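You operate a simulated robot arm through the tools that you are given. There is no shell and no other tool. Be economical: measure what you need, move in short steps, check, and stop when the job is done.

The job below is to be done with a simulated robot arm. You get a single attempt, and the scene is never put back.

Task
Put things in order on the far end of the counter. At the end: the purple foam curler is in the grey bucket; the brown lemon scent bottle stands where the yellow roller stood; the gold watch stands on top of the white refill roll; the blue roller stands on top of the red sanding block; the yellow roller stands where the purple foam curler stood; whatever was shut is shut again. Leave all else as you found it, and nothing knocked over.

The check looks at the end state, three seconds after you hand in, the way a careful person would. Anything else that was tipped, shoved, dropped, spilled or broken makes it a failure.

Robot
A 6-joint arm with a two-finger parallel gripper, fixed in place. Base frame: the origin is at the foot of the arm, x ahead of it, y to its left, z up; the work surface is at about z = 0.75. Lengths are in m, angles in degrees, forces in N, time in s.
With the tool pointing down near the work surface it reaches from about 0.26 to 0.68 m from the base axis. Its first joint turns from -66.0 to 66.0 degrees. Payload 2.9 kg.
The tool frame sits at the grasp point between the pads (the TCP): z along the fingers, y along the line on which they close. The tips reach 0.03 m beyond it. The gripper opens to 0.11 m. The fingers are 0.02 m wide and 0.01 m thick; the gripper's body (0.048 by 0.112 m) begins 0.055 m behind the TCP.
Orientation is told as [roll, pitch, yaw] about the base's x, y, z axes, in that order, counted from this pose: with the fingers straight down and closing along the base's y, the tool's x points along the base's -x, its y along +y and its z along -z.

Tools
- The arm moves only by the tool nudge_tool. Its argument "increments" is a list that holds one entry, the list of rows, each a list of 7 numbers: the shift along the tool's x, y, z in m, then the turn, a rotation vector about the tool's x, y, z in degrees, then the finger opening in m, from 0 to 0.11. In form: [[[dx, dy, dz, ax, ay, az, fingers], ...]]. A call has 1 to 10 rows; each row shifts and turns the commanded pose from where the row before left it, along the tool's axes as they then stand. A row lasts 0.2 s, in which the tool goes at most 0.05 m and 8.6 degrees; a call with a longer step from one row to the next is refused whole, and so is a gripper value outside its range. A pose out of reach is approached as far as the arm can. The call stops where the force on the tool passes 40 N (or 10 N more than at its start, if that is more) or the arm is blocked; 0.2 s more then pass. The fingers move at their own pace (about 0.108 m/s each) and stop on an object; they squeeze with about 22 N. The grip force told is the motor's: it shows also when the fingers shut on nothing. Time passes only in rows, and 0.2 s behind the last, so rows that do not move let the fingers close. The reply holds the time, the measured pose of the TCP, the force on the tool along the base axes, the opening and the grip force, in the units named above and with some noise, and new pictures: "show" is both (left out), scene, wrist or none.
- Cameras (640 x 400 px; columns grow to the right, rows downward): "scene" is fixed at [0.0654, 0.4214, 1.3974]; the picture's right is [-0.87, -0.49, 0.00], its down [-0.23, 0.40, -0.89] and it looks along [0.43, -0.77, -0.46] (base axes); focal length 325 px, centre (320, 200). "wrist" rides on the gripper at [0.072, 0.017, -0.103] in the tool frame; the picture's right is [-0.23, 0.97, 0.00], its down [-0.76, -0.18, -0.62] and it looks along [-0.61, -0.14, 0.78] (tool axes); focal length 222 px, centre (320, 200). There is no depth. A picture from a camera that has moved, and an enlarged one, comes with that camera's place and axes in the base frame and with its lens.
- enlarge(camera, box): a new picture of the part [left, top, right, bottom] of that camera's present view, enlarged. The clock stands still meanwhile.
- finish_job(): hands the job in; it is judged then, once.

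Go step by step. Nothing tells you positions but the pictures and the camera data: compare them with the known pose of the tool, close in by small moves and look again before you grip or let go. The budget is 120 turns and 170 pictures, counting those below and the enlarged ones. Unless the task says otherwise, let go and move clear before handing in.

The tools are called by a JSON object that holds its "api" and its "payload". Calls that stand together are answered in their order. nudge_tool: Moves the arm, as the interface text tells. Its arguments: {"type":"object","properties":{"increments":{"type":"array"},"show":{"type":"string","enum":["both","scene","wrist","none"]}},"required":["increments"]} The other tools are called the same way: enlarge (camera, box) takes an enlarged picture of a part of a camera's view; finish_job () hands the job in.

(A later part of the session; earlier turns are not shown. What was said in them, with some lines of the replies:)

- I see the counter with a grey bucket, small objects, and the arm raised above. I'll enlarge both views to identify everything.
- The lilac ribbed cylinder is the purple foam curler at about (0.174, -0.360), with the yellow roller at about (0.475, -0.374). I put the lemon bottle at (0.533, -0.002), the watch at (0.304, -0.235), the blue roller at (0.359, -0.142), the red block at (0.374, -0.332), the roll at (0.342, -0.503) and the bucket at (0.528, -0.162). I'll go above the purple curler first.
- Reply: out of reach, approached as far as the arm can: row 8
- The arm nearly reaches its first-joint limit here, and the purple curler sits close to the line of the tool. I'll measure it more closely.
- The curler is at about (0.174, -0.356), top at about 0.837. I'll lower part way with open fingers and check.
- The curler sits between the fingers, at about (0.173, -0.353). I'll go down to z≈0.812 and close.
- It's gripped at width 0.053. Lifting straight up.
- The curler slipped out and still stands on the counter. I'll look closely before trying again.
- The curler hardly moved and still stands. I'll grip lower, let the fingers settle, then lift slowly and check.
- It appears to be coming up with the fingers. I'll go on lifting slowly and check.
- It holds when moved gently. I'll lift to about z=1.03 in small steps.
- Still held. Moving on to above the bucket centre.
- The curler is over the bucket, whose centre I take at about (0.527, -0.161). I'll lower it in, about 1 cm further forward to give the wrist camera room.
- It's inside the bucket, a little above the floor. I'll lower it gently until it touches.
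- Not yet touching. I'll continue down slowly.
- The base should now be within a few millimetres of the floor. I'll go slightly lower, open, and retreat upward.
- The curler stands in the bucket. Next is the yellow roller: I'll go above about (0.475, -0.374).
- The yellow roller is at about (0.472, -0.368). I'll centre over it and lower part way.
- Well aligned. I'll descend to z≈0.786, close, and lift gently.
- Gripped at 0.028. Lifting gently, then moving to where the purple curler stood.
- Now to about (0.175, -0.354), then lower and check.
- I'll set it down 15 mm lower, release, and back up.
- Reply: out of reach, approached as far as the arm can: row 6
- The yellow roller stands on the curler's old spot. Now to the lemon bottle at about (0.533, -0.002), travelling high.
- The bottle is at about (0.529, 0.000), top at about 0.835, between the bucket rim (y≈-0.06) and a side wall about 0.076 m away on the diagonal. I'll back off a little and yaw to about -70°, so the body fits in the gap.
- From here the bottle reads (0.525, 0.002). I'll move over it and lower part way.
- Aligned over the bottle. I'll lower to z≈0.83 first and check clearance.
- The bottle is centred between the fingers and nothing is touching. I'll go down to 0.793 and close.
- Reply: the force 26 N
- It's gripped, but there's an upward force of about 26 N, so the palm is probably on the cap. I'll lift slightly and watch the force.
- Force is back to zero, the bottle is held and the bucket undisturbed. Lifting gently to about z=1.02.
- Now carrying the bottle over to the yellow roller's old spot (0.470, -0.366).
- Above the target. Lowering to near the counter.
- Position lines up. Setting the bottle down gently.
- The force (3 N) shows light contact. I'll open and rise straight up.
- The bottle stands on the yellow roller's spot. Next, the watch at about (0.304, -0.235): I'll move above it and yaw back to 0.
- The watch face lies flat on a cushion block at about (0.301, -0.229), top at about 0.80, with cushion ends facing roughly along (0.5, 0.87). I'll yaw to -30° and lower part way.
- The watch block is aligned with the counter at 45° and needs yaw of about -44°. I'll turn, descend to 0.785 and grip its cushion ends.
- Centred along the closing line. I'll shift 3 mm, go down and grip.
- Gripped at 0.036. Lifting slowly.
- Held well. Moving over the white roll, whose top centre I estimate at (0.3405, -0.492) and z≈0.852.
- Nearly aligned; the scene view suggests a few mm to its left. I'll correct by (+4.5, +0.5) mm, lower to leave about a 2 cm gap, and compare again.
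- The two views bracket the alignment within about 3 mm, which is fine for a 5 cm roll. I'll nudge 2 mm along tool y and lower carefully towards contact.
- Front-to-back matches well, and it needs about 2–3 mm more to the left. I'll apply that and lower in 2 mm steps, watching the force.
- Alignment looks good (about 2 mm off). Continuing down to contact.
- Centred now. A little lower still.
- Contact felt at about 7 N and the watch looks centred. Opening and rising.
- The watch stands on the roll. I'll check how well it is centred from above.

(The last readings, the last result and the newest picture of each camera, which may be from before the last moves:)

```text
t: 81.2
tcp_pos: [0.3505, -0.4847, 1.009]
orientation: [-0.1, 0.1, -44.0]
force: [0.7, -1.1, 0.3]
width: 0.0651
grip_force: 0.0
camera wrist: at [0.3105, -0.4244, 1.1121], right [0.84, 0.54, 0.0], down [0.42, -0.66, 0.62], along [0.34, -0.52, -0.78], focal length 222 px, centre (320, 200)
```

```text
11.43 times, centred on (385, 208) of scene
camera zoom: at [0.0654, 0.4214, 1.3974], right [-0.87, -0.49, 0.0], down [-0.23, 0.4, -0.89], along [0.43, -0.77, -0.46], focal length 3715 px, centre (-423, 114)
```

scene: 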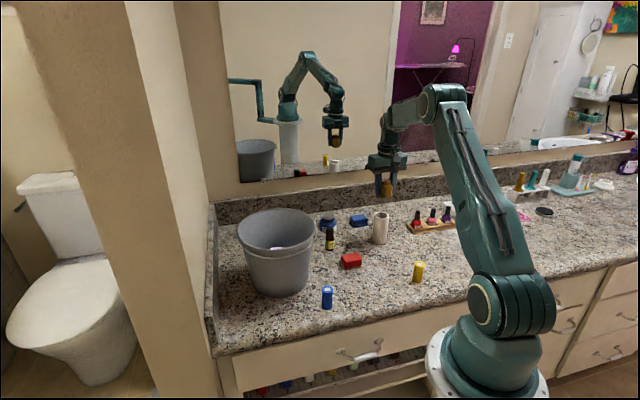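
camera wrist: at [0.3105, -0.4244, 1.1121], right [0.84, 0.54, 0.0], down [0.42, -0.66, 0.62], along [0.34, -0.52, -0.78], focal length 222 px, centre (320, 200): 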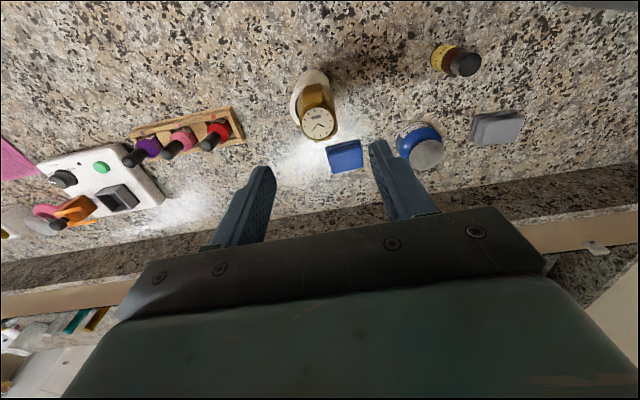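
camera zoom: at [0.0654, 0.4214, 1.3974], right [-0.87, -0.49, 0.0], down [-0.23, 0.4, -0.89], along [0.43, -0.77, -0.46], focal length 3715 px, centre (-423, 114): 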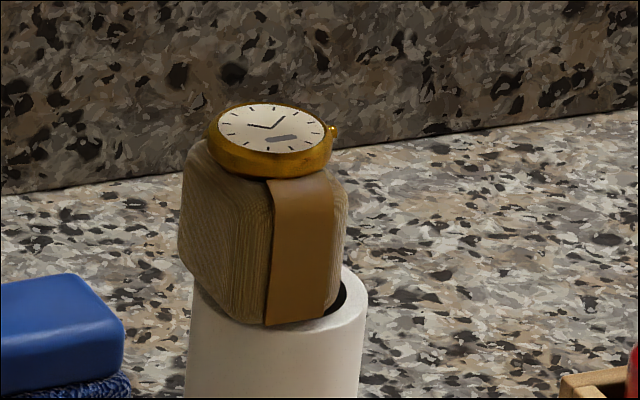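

The watch stands securely, about 5 mm off the roll's centre, well inside its support. Next, the blue roller at about (0.357, -0.141).

{"api": "nudge_tool", "payload": {"increments": [[[0.0293, 0.0315, 0, 0, 0, 0, 0.065], [0.0293, 0.0315, 0, 0, 0, 0, 0.065], [0.0293, 0.0315, 0, 0, 0, 0, 0.065], [0.0293, 0.0315, 0, 0, 0, 0, 0.065], [0.0293, 0.0315, 0, 0, 0, 0, 0.065], [0.0293, 0.0315, 0, 0, 0, 0, 0.065], [0.0293, 0.0315, 0.02, 0, 0, 0, 0.065], [0.0291, 0.0311, 0.03, 0, 0, 0, 0.065], [0, 0, 0.04, 0, 0, 0, 0.065], [0, 0, 0, 0, 0, 0, 0.065]]], "show": "both"}}

```text
refused: row 8 steps farther than a row can; nothing moved
```

{"api": "nudge_tool", "payload": {"increments": [[[0.0293, 0.0315, 0, 0, 0, 0, 0.065], [0.0293, 0.0315, 0, 0, 0, 0, 0.065], [0.0293, 0.0315, 0, 0, 0, 0, 0.065], [0.0293, 0.0315, 0, 0, 0, 0, 0.065], [0.0293, 0.0315, 0, 0, 0, 0, 0.065], [0.0293, 0.0315, 0, 0, 0, 0, 0.065], [0.0293, 0.0315, 0.02, 0, 0, 0, 0.065], [0.0291, 0.0311, 0.02, 0, 0, 0, 0.065], [0, 0, 0.045, 0, 0, 0, 0.065], [0, 0, 0, 0, 0, 0, 0.065]]], "show": "both"}}

{"api": "enlarge", "payload": {"camera": "wrist", "box": [220, 40, 420, 190]}}

```text
t: 83.4
tcp_pos: [0.3513, -0.1466, 0.9213]
orientation: [0.0, 0.0, -44.1]
force: [0.0, -0.2, -1.4]
width: 0.0648
grip_force: 0.0
camera wrist: at [0.3112, -0.0863, 1.0252], right [0.84, 0.54, 0.0], down [0.42, -0.66, 0.62], along [0.34, -0.52, -0.78], focal length 222 px, centre (320, 200)
```

scene: 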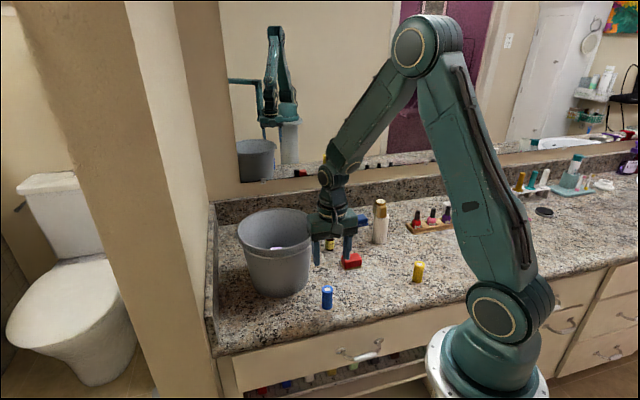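
wrist: 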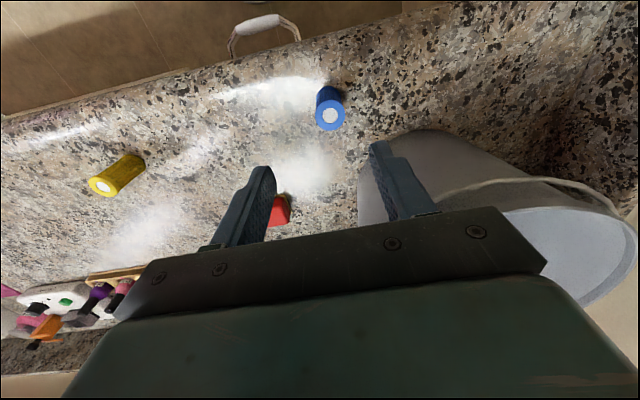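

```text
2.67 times, centred on (320, 115) of wrist
camera zoom: at [0.3112, -0.0863, 1.0252], right [0.84, 0.54, 0.0], down [0.42, -0.66, 0.62], along [0.34, -0.52, -0.78], focal length 592 px, centre (320, 427)
```

zoom: 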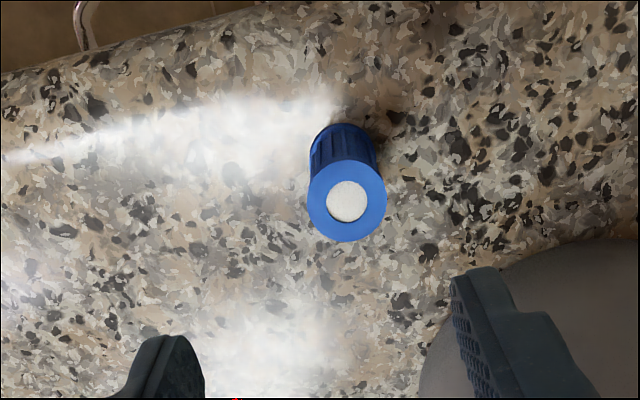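

Blue roller at about (0.357, -0.138). I'll centre and lower part way.

{"api": "nudge_tool", "payload": {"increments": [[[0.0015, 0.0095, 0.01, 0, 0, 0, 0.065], [0, 0, 0.03, 0, 0, 0, 0.065], [0, 0, 0.03, 0, 0, 0, 0.065], [0, 0, 0, 0, 0, 0, 0.065]]], "show": "wrist"}}

```text
t: 84.4
tcp_pos: [0.3569, -0.1369, 0.8514]
orientation: [-0.1, 0.0, -44.0]
force: [0.2, -0.5, 0.3]
width: 0.065
grip_force: 0.1
camera wrist: at [0.3172, -0.0762, 0.9547], right [0.84, 0.54, 0.0], down [0.42, -0.66, 0.62], along [0.34, -0.52, -0.78], focal length 222 px, centre (320, 200)
```

wrist: 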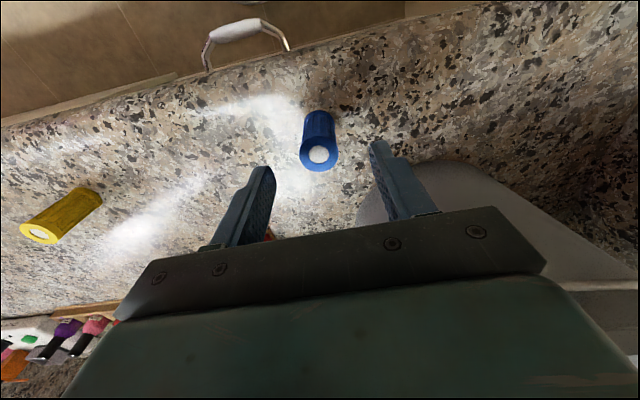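

Well aligned. Going down to 0.79 and closing.

{"api": "nudge_tool", "payload": {"increments": [[[0, -0.0005, 0.02, 0, 0, 0, 0.065], [0, 0, 0.025, 0, 0, 0, 0.065], [0, 0, 0.016, 0, 0, 0, 0.065], [0, 0, 0, 0, 0, 0, 0.055], [0, 0, 0, 0, 0, 0, 0.0], [0, 0, 0, 0, 0, 0, 0.0], [0, 0, 0, 0, 0, 0, 0.0], [0, 0, -0.003, 0, 0, 0, 0.0], [0, 0, -0.005, 0, 0, 0, 0.0], [0, 0, -0.005, 0, 0, 0, 0.0]]], "show": "wrist"}}

```text
t: 86.6
tcp_pos: [0.3595, -0.1379, 0.8032]
orientation: [-0.1, 0.0, -44.0]
force: [0.9, 1.2, -0.2]
width: 0.0281
grip_force: 22.3
camera wrist: at [0.3192, -0.0768, 0.9066], right [0.84, 0.54, 0.0], down [0.42, -0.66, 0.62], along [0.34, -0.52, -0.78], focal length 222 px, centre (320, 200)
```

wrist: 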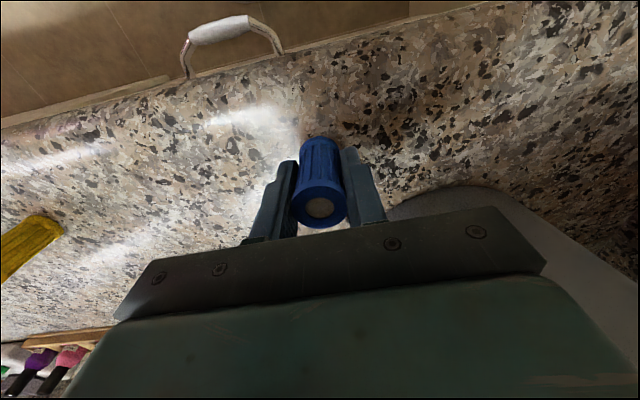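

Gripped at 0.028. I'll lift and carry it above the red block, at about (0.371, -0.320).

{"api": "nudge_tool", "payload": {"increments": [[[0, 0, -0.008, 0, 0, 0, 0.0], [0, 0, -0.015, 0, 0, 0, 0.0], [0, 0, -0.02, 0, 0, 0, 0.0], [0, 0, -0.025, 0, 0, 0, 0.0], [0, 0, -0.02, 0, 0, 0, 0.0], [0, 0, -0.01, 0, 0, 0, 0.0]]], "show": "none"}}

{"api": "nudge_tool", "payload": {"increments": [[[-0.007, -0.0065, 0, 0, 0, 0, 0.0], [-0.013, -0.012, 0, 0, 0, 0, 0.0], [-0.019, -0.017, 0, 0, 0, 0, 0.0], [-0.021, -0.019, 0, 0, 0, 0, 0.0], [-0.021, -0.019, 0, 0, 0, 0, 0.0], [-0.021, -0.019, 0, 0, 0, 0, 0.0], [-0.016, -0.015, 0, 0, 0, 0, 0.0], [-0.011, -0.0105, 0, 0, 0, 0, 0.0], [-0.0058, -0.0049, 0, 0, 0, 0, 0.0], [0, 0, 0, 0, 0, 0, 0.0]]], "show": "wrist"}}

{"api": "enlarge", "payload": {"camera": "wrist", "box": [220, 60, 420, 240]}}

{"api": "enlarge", "payload": {"camera": "scene", "box": [310, 190, 400, 280]}}

```text
t: 88.0
tcp_pos: [0.3606, -0.1362, 0.9011]
orientation: [0.0, 0.0, -44.1]
force: [0.5, 0.0, 0.1]
width: 0.028
grip_force: 22.1
```

```text
t: 90.2
tcp_pos: [0.3717, -0.3166, 0.9014]
orientation: [0.0, 0.0, -43.9]
force: [-0.4, -0.4, -0.3]
width: 0.0278
grip_force: 21.9
camera wrist: at [0.3313, -0.2564, 1.0047], right [0.84, 0.54, 0.0], down [0.42, -0.66, 0.62], along [0.34, -0.52, -0.78], focal length 222 px, centre (320, 200)
```

wrist: 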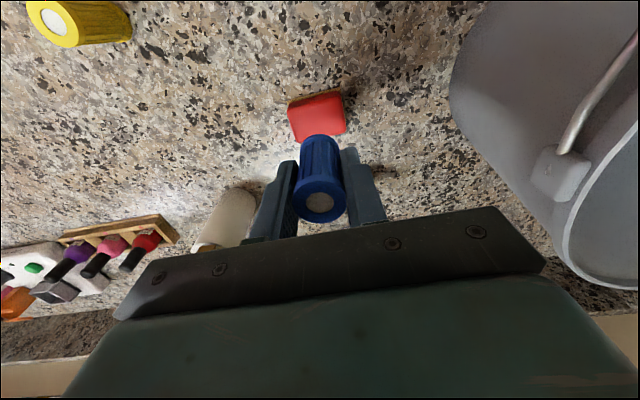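

```text
2.22 times, centred on (320, 150) of wrist
camera zoom: at [0.3313, -0.2564, 1.0047], right [0.84, 0.54, 0.0], down [0.42, -0.66, 0.62], along [0.34, -0.52, -0.78], focal length 494 px, centre (320, 311)
```

zoom: 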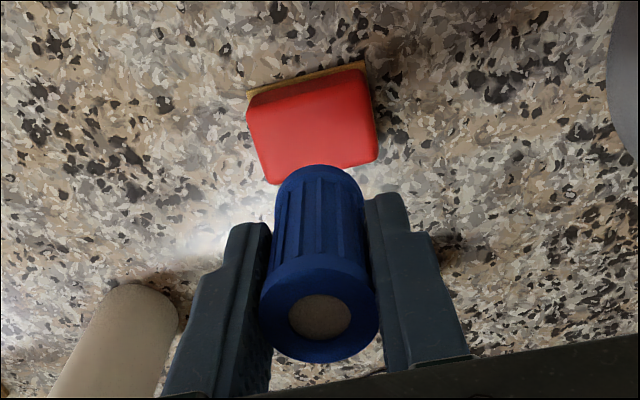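

```text
4.44 times, centred on (355, 235) of scene
camera zoom: at [0.0655, 0.4214, 1.3974], right [-0.87, -0.49, 0.0], down [-0.23, 0.4, -0.89], along [0.43, -0.77, -0.46], focal length 1445 px, centre (164, 44)
```

zoom: 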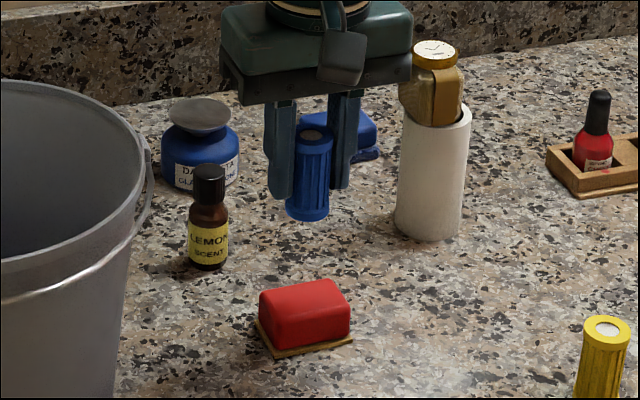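

Close: it needs about 3 mm along each of tool -x and -y. I'll lower to a 2 cm gap and check again.

{"api": "nudge_tool", "payload": {"increments": [[[-0.0032, -0.0035, 0.01, 0, 0, 0, 0.0], [0, 0, 0.018, 0, 0, 0, 0.0], [0, 0, 0.018, 0, 0, 0, 0.0], [0, 0, 0.012, 0, 0, 0, 0.0], [0, 0, 0, 0, 0, 0, 0.0]]], "show": "none"}}

{"api": "enlarge", "payload": {"camera": "wrist", "box": [220, 60, 420, 240]}}

{"api": "enlarge", "payload": {"camera": "scene", "box": [310, 200, 390, 280]}}

```text
t: 91.4
tcp_pos: [0.3728, -0.3237, 0.841]
orientation: [0.0, 0.1, -44.0]
force: [0.9, -0.2, -1.5]
width: 0.028
grip_force: 22.5
```

```text
2.22 times, centred on (320, 150) of wrist
camera zoom: at [0.3319, -0.2622, 0.9451], right [0.84, 0.54, 0.0], down [0.42, -0.66, 0.62], along [0.34, -0.52, -0.78], focal length 494 px, centre (320, 311)
```

zoom: 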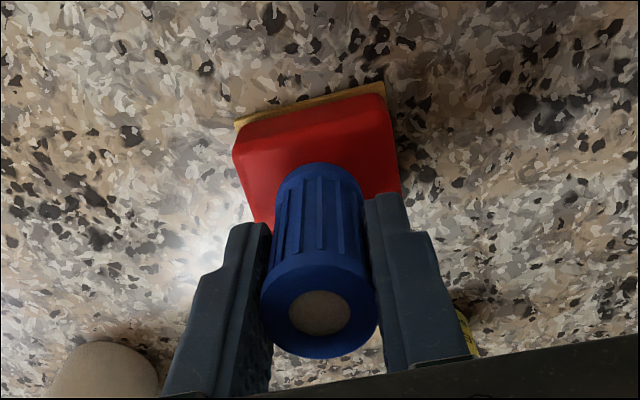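

```text
5.00 times, centred on (350, 240) of scene
camera zoom: at [0.0654, 0.4214, 1.3974], right [-0.87, -0.49, 0.0], down [-0.23, 0.4, -0.89], along [0.43, -0.77, -0.46], focal length 1625 px, centre (170, 0)
```

zoom: 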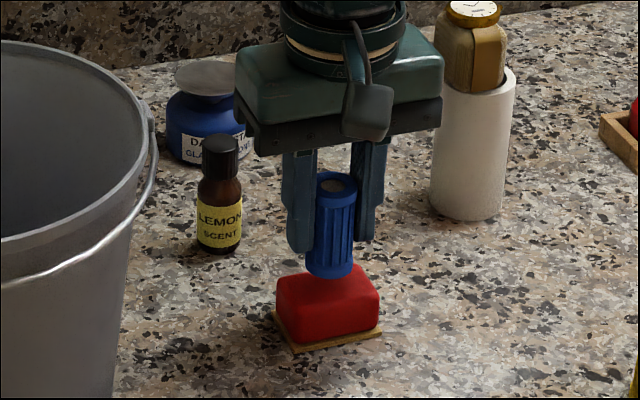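

Aligned within about 2 mm. I'll shift 1.5 mm forward and lower to near contact.

{"api": "nudge_tool", "payload": {"increments": [[[-0.0015, 0, 0.006, 0, 0, 0, 0.0], [0, 0, 0.005, 0, 0, 0, 0.0], [0, 0, 0.003, 0, 0, 0, 0.0], [0, 0, 0, 0, 0, 0, 0.0]]], "show": "none"}}

{"api": "enlarge", "payload": {"camera": "scene", "box": [320, 210, 380, 280]}}

{"api": "enlarge", "payload": {"camera": "wrist", "box": [240, 80, 400, 220]}}

```text
t: 92.4
tcp_pos: [0.3744, -0.3237, 0.8274]
orientation: [-0.1, 0.0, -44.0]
force: [0.9, 0.9, 1.1]
width: 0.0279
grip_force: 22.1
```

```text
5.71 times, centred on (350, 245) of scene
camera zoom: at [0.0654, 0.4214, 1.3974], right [-0.87, -0.49, 0.0], down [-0.23, 0.4, -0.89], along [0.43, -0.77, -0.46], focal length 1858 px, centre (149, -57)
```

zoom: 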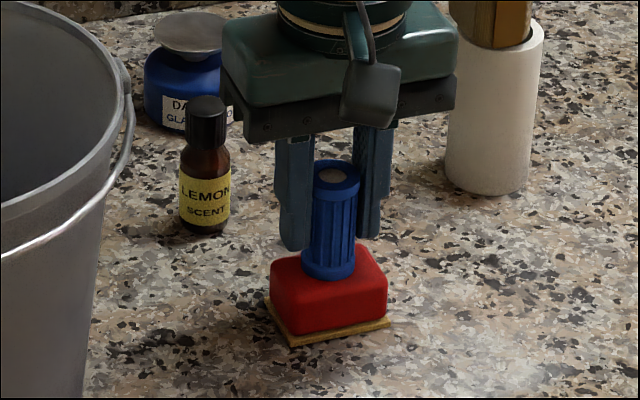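

```text
2.86 times, centred on (320, 150) of wrist
camera zoom: at [0.3332, -0.2636, 0.9313], right [0.84, 0.54, 0.0], down [0.42, -0.66, 0.62], along [0.34, -0.52, -0.78], focal length 635 px, centre (320, 343)
```

zoom: 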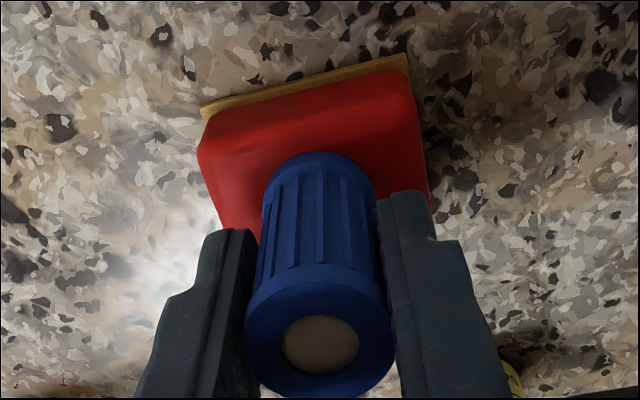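

Well centred. Lowering the last few millimetres to contact.

{"api": "nudge_tool", "payload": {"increments": [[[0, 0, 0.002, 0, 0, 0, 0.0], [0, 0, 0.002, 0, 0, 0, 0.0], [0, 0, 0, 0, 0, 0, 0.0]]], "show": "none"}}

{"api": "nudge_tool", "payload": {"increments": [[[0, 0, 0.0015, 0, 0, 0, 0.0], [0, 0, 0, 0, 0, 0, 0.0]]], "show": "none"}}

{"api": "nudge_tool", "payload": {"increments": [[[0, 0, 0.001, 0, 0, 0, 0.0], [0, 0, 0, 0, 0, 0, 0.0]]], "show": "none"}}

```text
t: 93.2
tcp_pos: [0.3729, -0.3241, 0.8241]
orientation: [0.0, -0.3, -44.1]
force: [1.3, -1.8, 17.1]
width: 0.0278
grip_force: 22.5
```

```text
t: 93.8
tcp_pos: [0.3743, -0.3237, 0.8233]
orientation: [0.0, -0.1, -44.1]
force: [4.7, -1.1, 12.0]
width: 0.0281
grip_force: 21.7
```

```text
t: 94.4
tcp_pos: [0.3729, -0.3248, 0.8226]
orientation: [0.0, 0.0, -44.0]
force: [2.4, -2.6, 10.1]
width: 0.0278
grip_force: 21.5
```

Contact reached at about 12 N. I'll ease off slightly and look before releasing.

{"api": "nudge_tool", "payload": {"increments": [[[0, 0, -0.001, 0, 0, 0, 0.0], [0, 0, 0, 0, 0, 0, 0.0]]], "show": "none"}}

{"api": "enlarge", "payload": {"camera": "scene", "box": [320, 210, 380, 280]}}

{"api": "enlarge", "payload": {"camera": "wrist", "box": [240, 80, 400, 220]}}

```text
t: 95.0
tcp_pos: [0.3724, -0.3234, 0.8228]
orientation: [0.0, 0.2, -44.0]
force: [-0.3, 0.3, -0.5]
width: 0.0278
grip_force: 21.5
```

```text
5.71 times, centred on (350, 245) of scene
camera zoom: at [0.0654, 0.4214, 1.3974], right [-0.87, -0.49, 0.0], down [-0.23, 0.4, -0.89], along [0.43, -0.77, -0.46], focal length 1858 px, centre (149, -57)
```

zoom: 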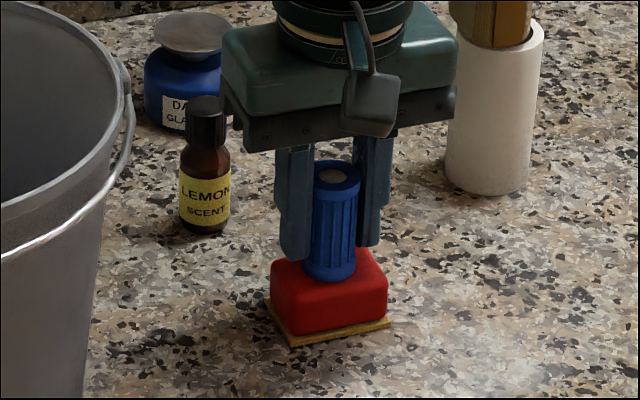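

```text
2.86 times, centred on (320, 150) of wrist
camera zoom: at [0.3325, -0.2621, 0.927], right [0.84, 0.54, 0.0], down [0.43, -0.66, 0.62], along [0.34, -0.52, -0.78], focal length 635 px, centre (320, 343)
```

zoom: 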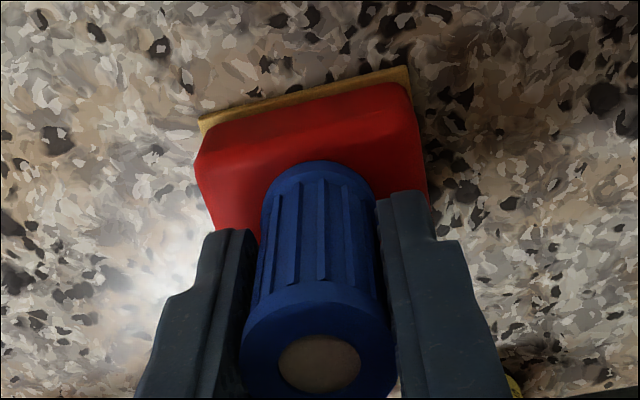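

I'll take a tighter look at where the roller base sits on the block.

{"api": "enlarge", "payload": {"camera": "scene", "box": [335, 245, 370, 275]}}

```text
13.33 times, centred on (352, 260) of scene
camera zoom: at [0.0654, 0.4214, 1.3974], right [-0.87, -0.49, 0.0], down [-0.23, 0.4, -0.89], along [0.43, -0.77, -0.46], focal length 4334 px, centre (-113, -600)
```

zoom: 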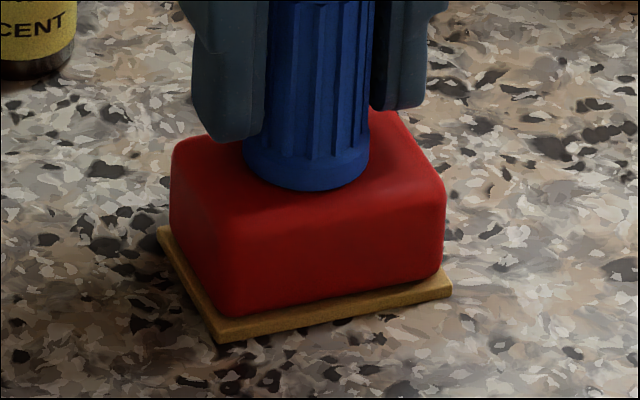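

The roller base is centred on the block's top. Opening and rising.

{"api": "nudge_tool", "payload": {"increments": [[[0, 0, 0, 0, 0, 0, 0.035], [0, 0, 0, 0, 0, 0, 0.06], [0, 0, 0, 0, 0, 0, 0.06], [0, 0, -0.01, 0, 0, 0, 0.06], [0, 0, -0.03, 0, 0, 0, 0.06], [0, 0, -0.04, 0, 0, 0, 0.06], [0, 0, -0.045, 0, 0, 0, 0.06], [0, 0, -0.045, 0, 0, 0, 0.06], [0, 0, -0.045, 0, 0, 0, 0.06]]], "show": "both"}}

{"api": "enlarge", "payload": {"camera": "scene", "box": [310, 185, 430, 295]}}

```text
t: 97.0
tcp_pos: [0.3743, -0.3237, 1.038]
orientation: [0.1, -0.1, -44.1]
force: [0.0, -0.4, 0.4]
width: 0.06
grip_force: 0.0
camera wrist: at [0.334, -0.2637, 1.1412], right [0.84, 0.54, 0.0], down [0.42, -0.66, 0.62], along [0.34, -0.52, -0.78], focal length 222 px, centre (320, 200)
```

scene: 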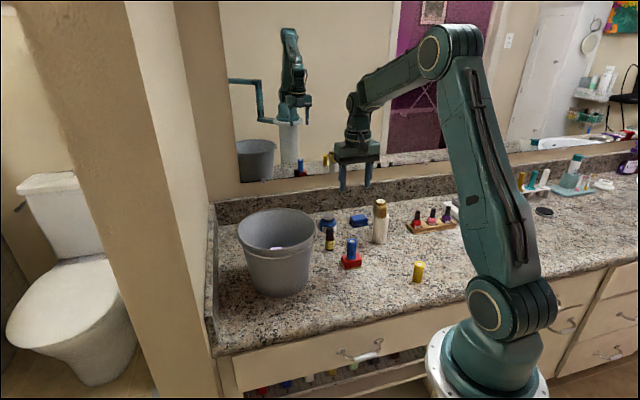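
wrist: 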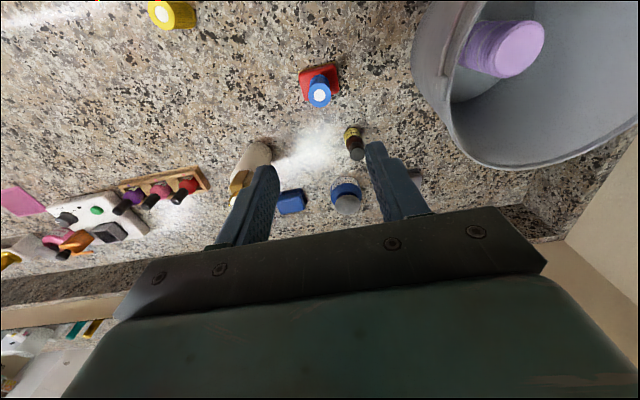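

```text
3.64 times, centred on (370, 240) of scene
camera zoom: at [0.0654, 0.4214, 1.3974], right [-0.87, -0.49, 0.0], down [-0.23, 0.4, -0.89], along [0.43, -0.77, -0.46], focal length 1182 px, centre (138, 54)
```

zoom: 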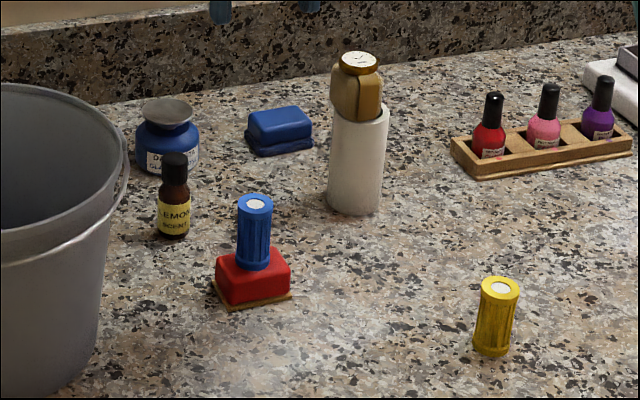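

All five placements are standing as asked, the arm is clear above them, and nothing was opened or knocked over. Handing in.

{"api": "finish_job", "payload": {}}

```text
The job is handed in.
```

I handed the job in with all five objects where you asked, nothing knocked over and nothing opened:

- **Purple foam curler:** standing in the grey bucket. It slipped out of the gripper on the first lift but stayed upright, and the second try held.
- **Yellow roller:** standing where the curler stood.
- **Lemon scent bottle:** standing where the yellow roller stood.
- **Gold watch:** standing on the white refill roll, about 5 mm off its centre but steady.
- **Blue roller:** standing centred on the red sanding block.
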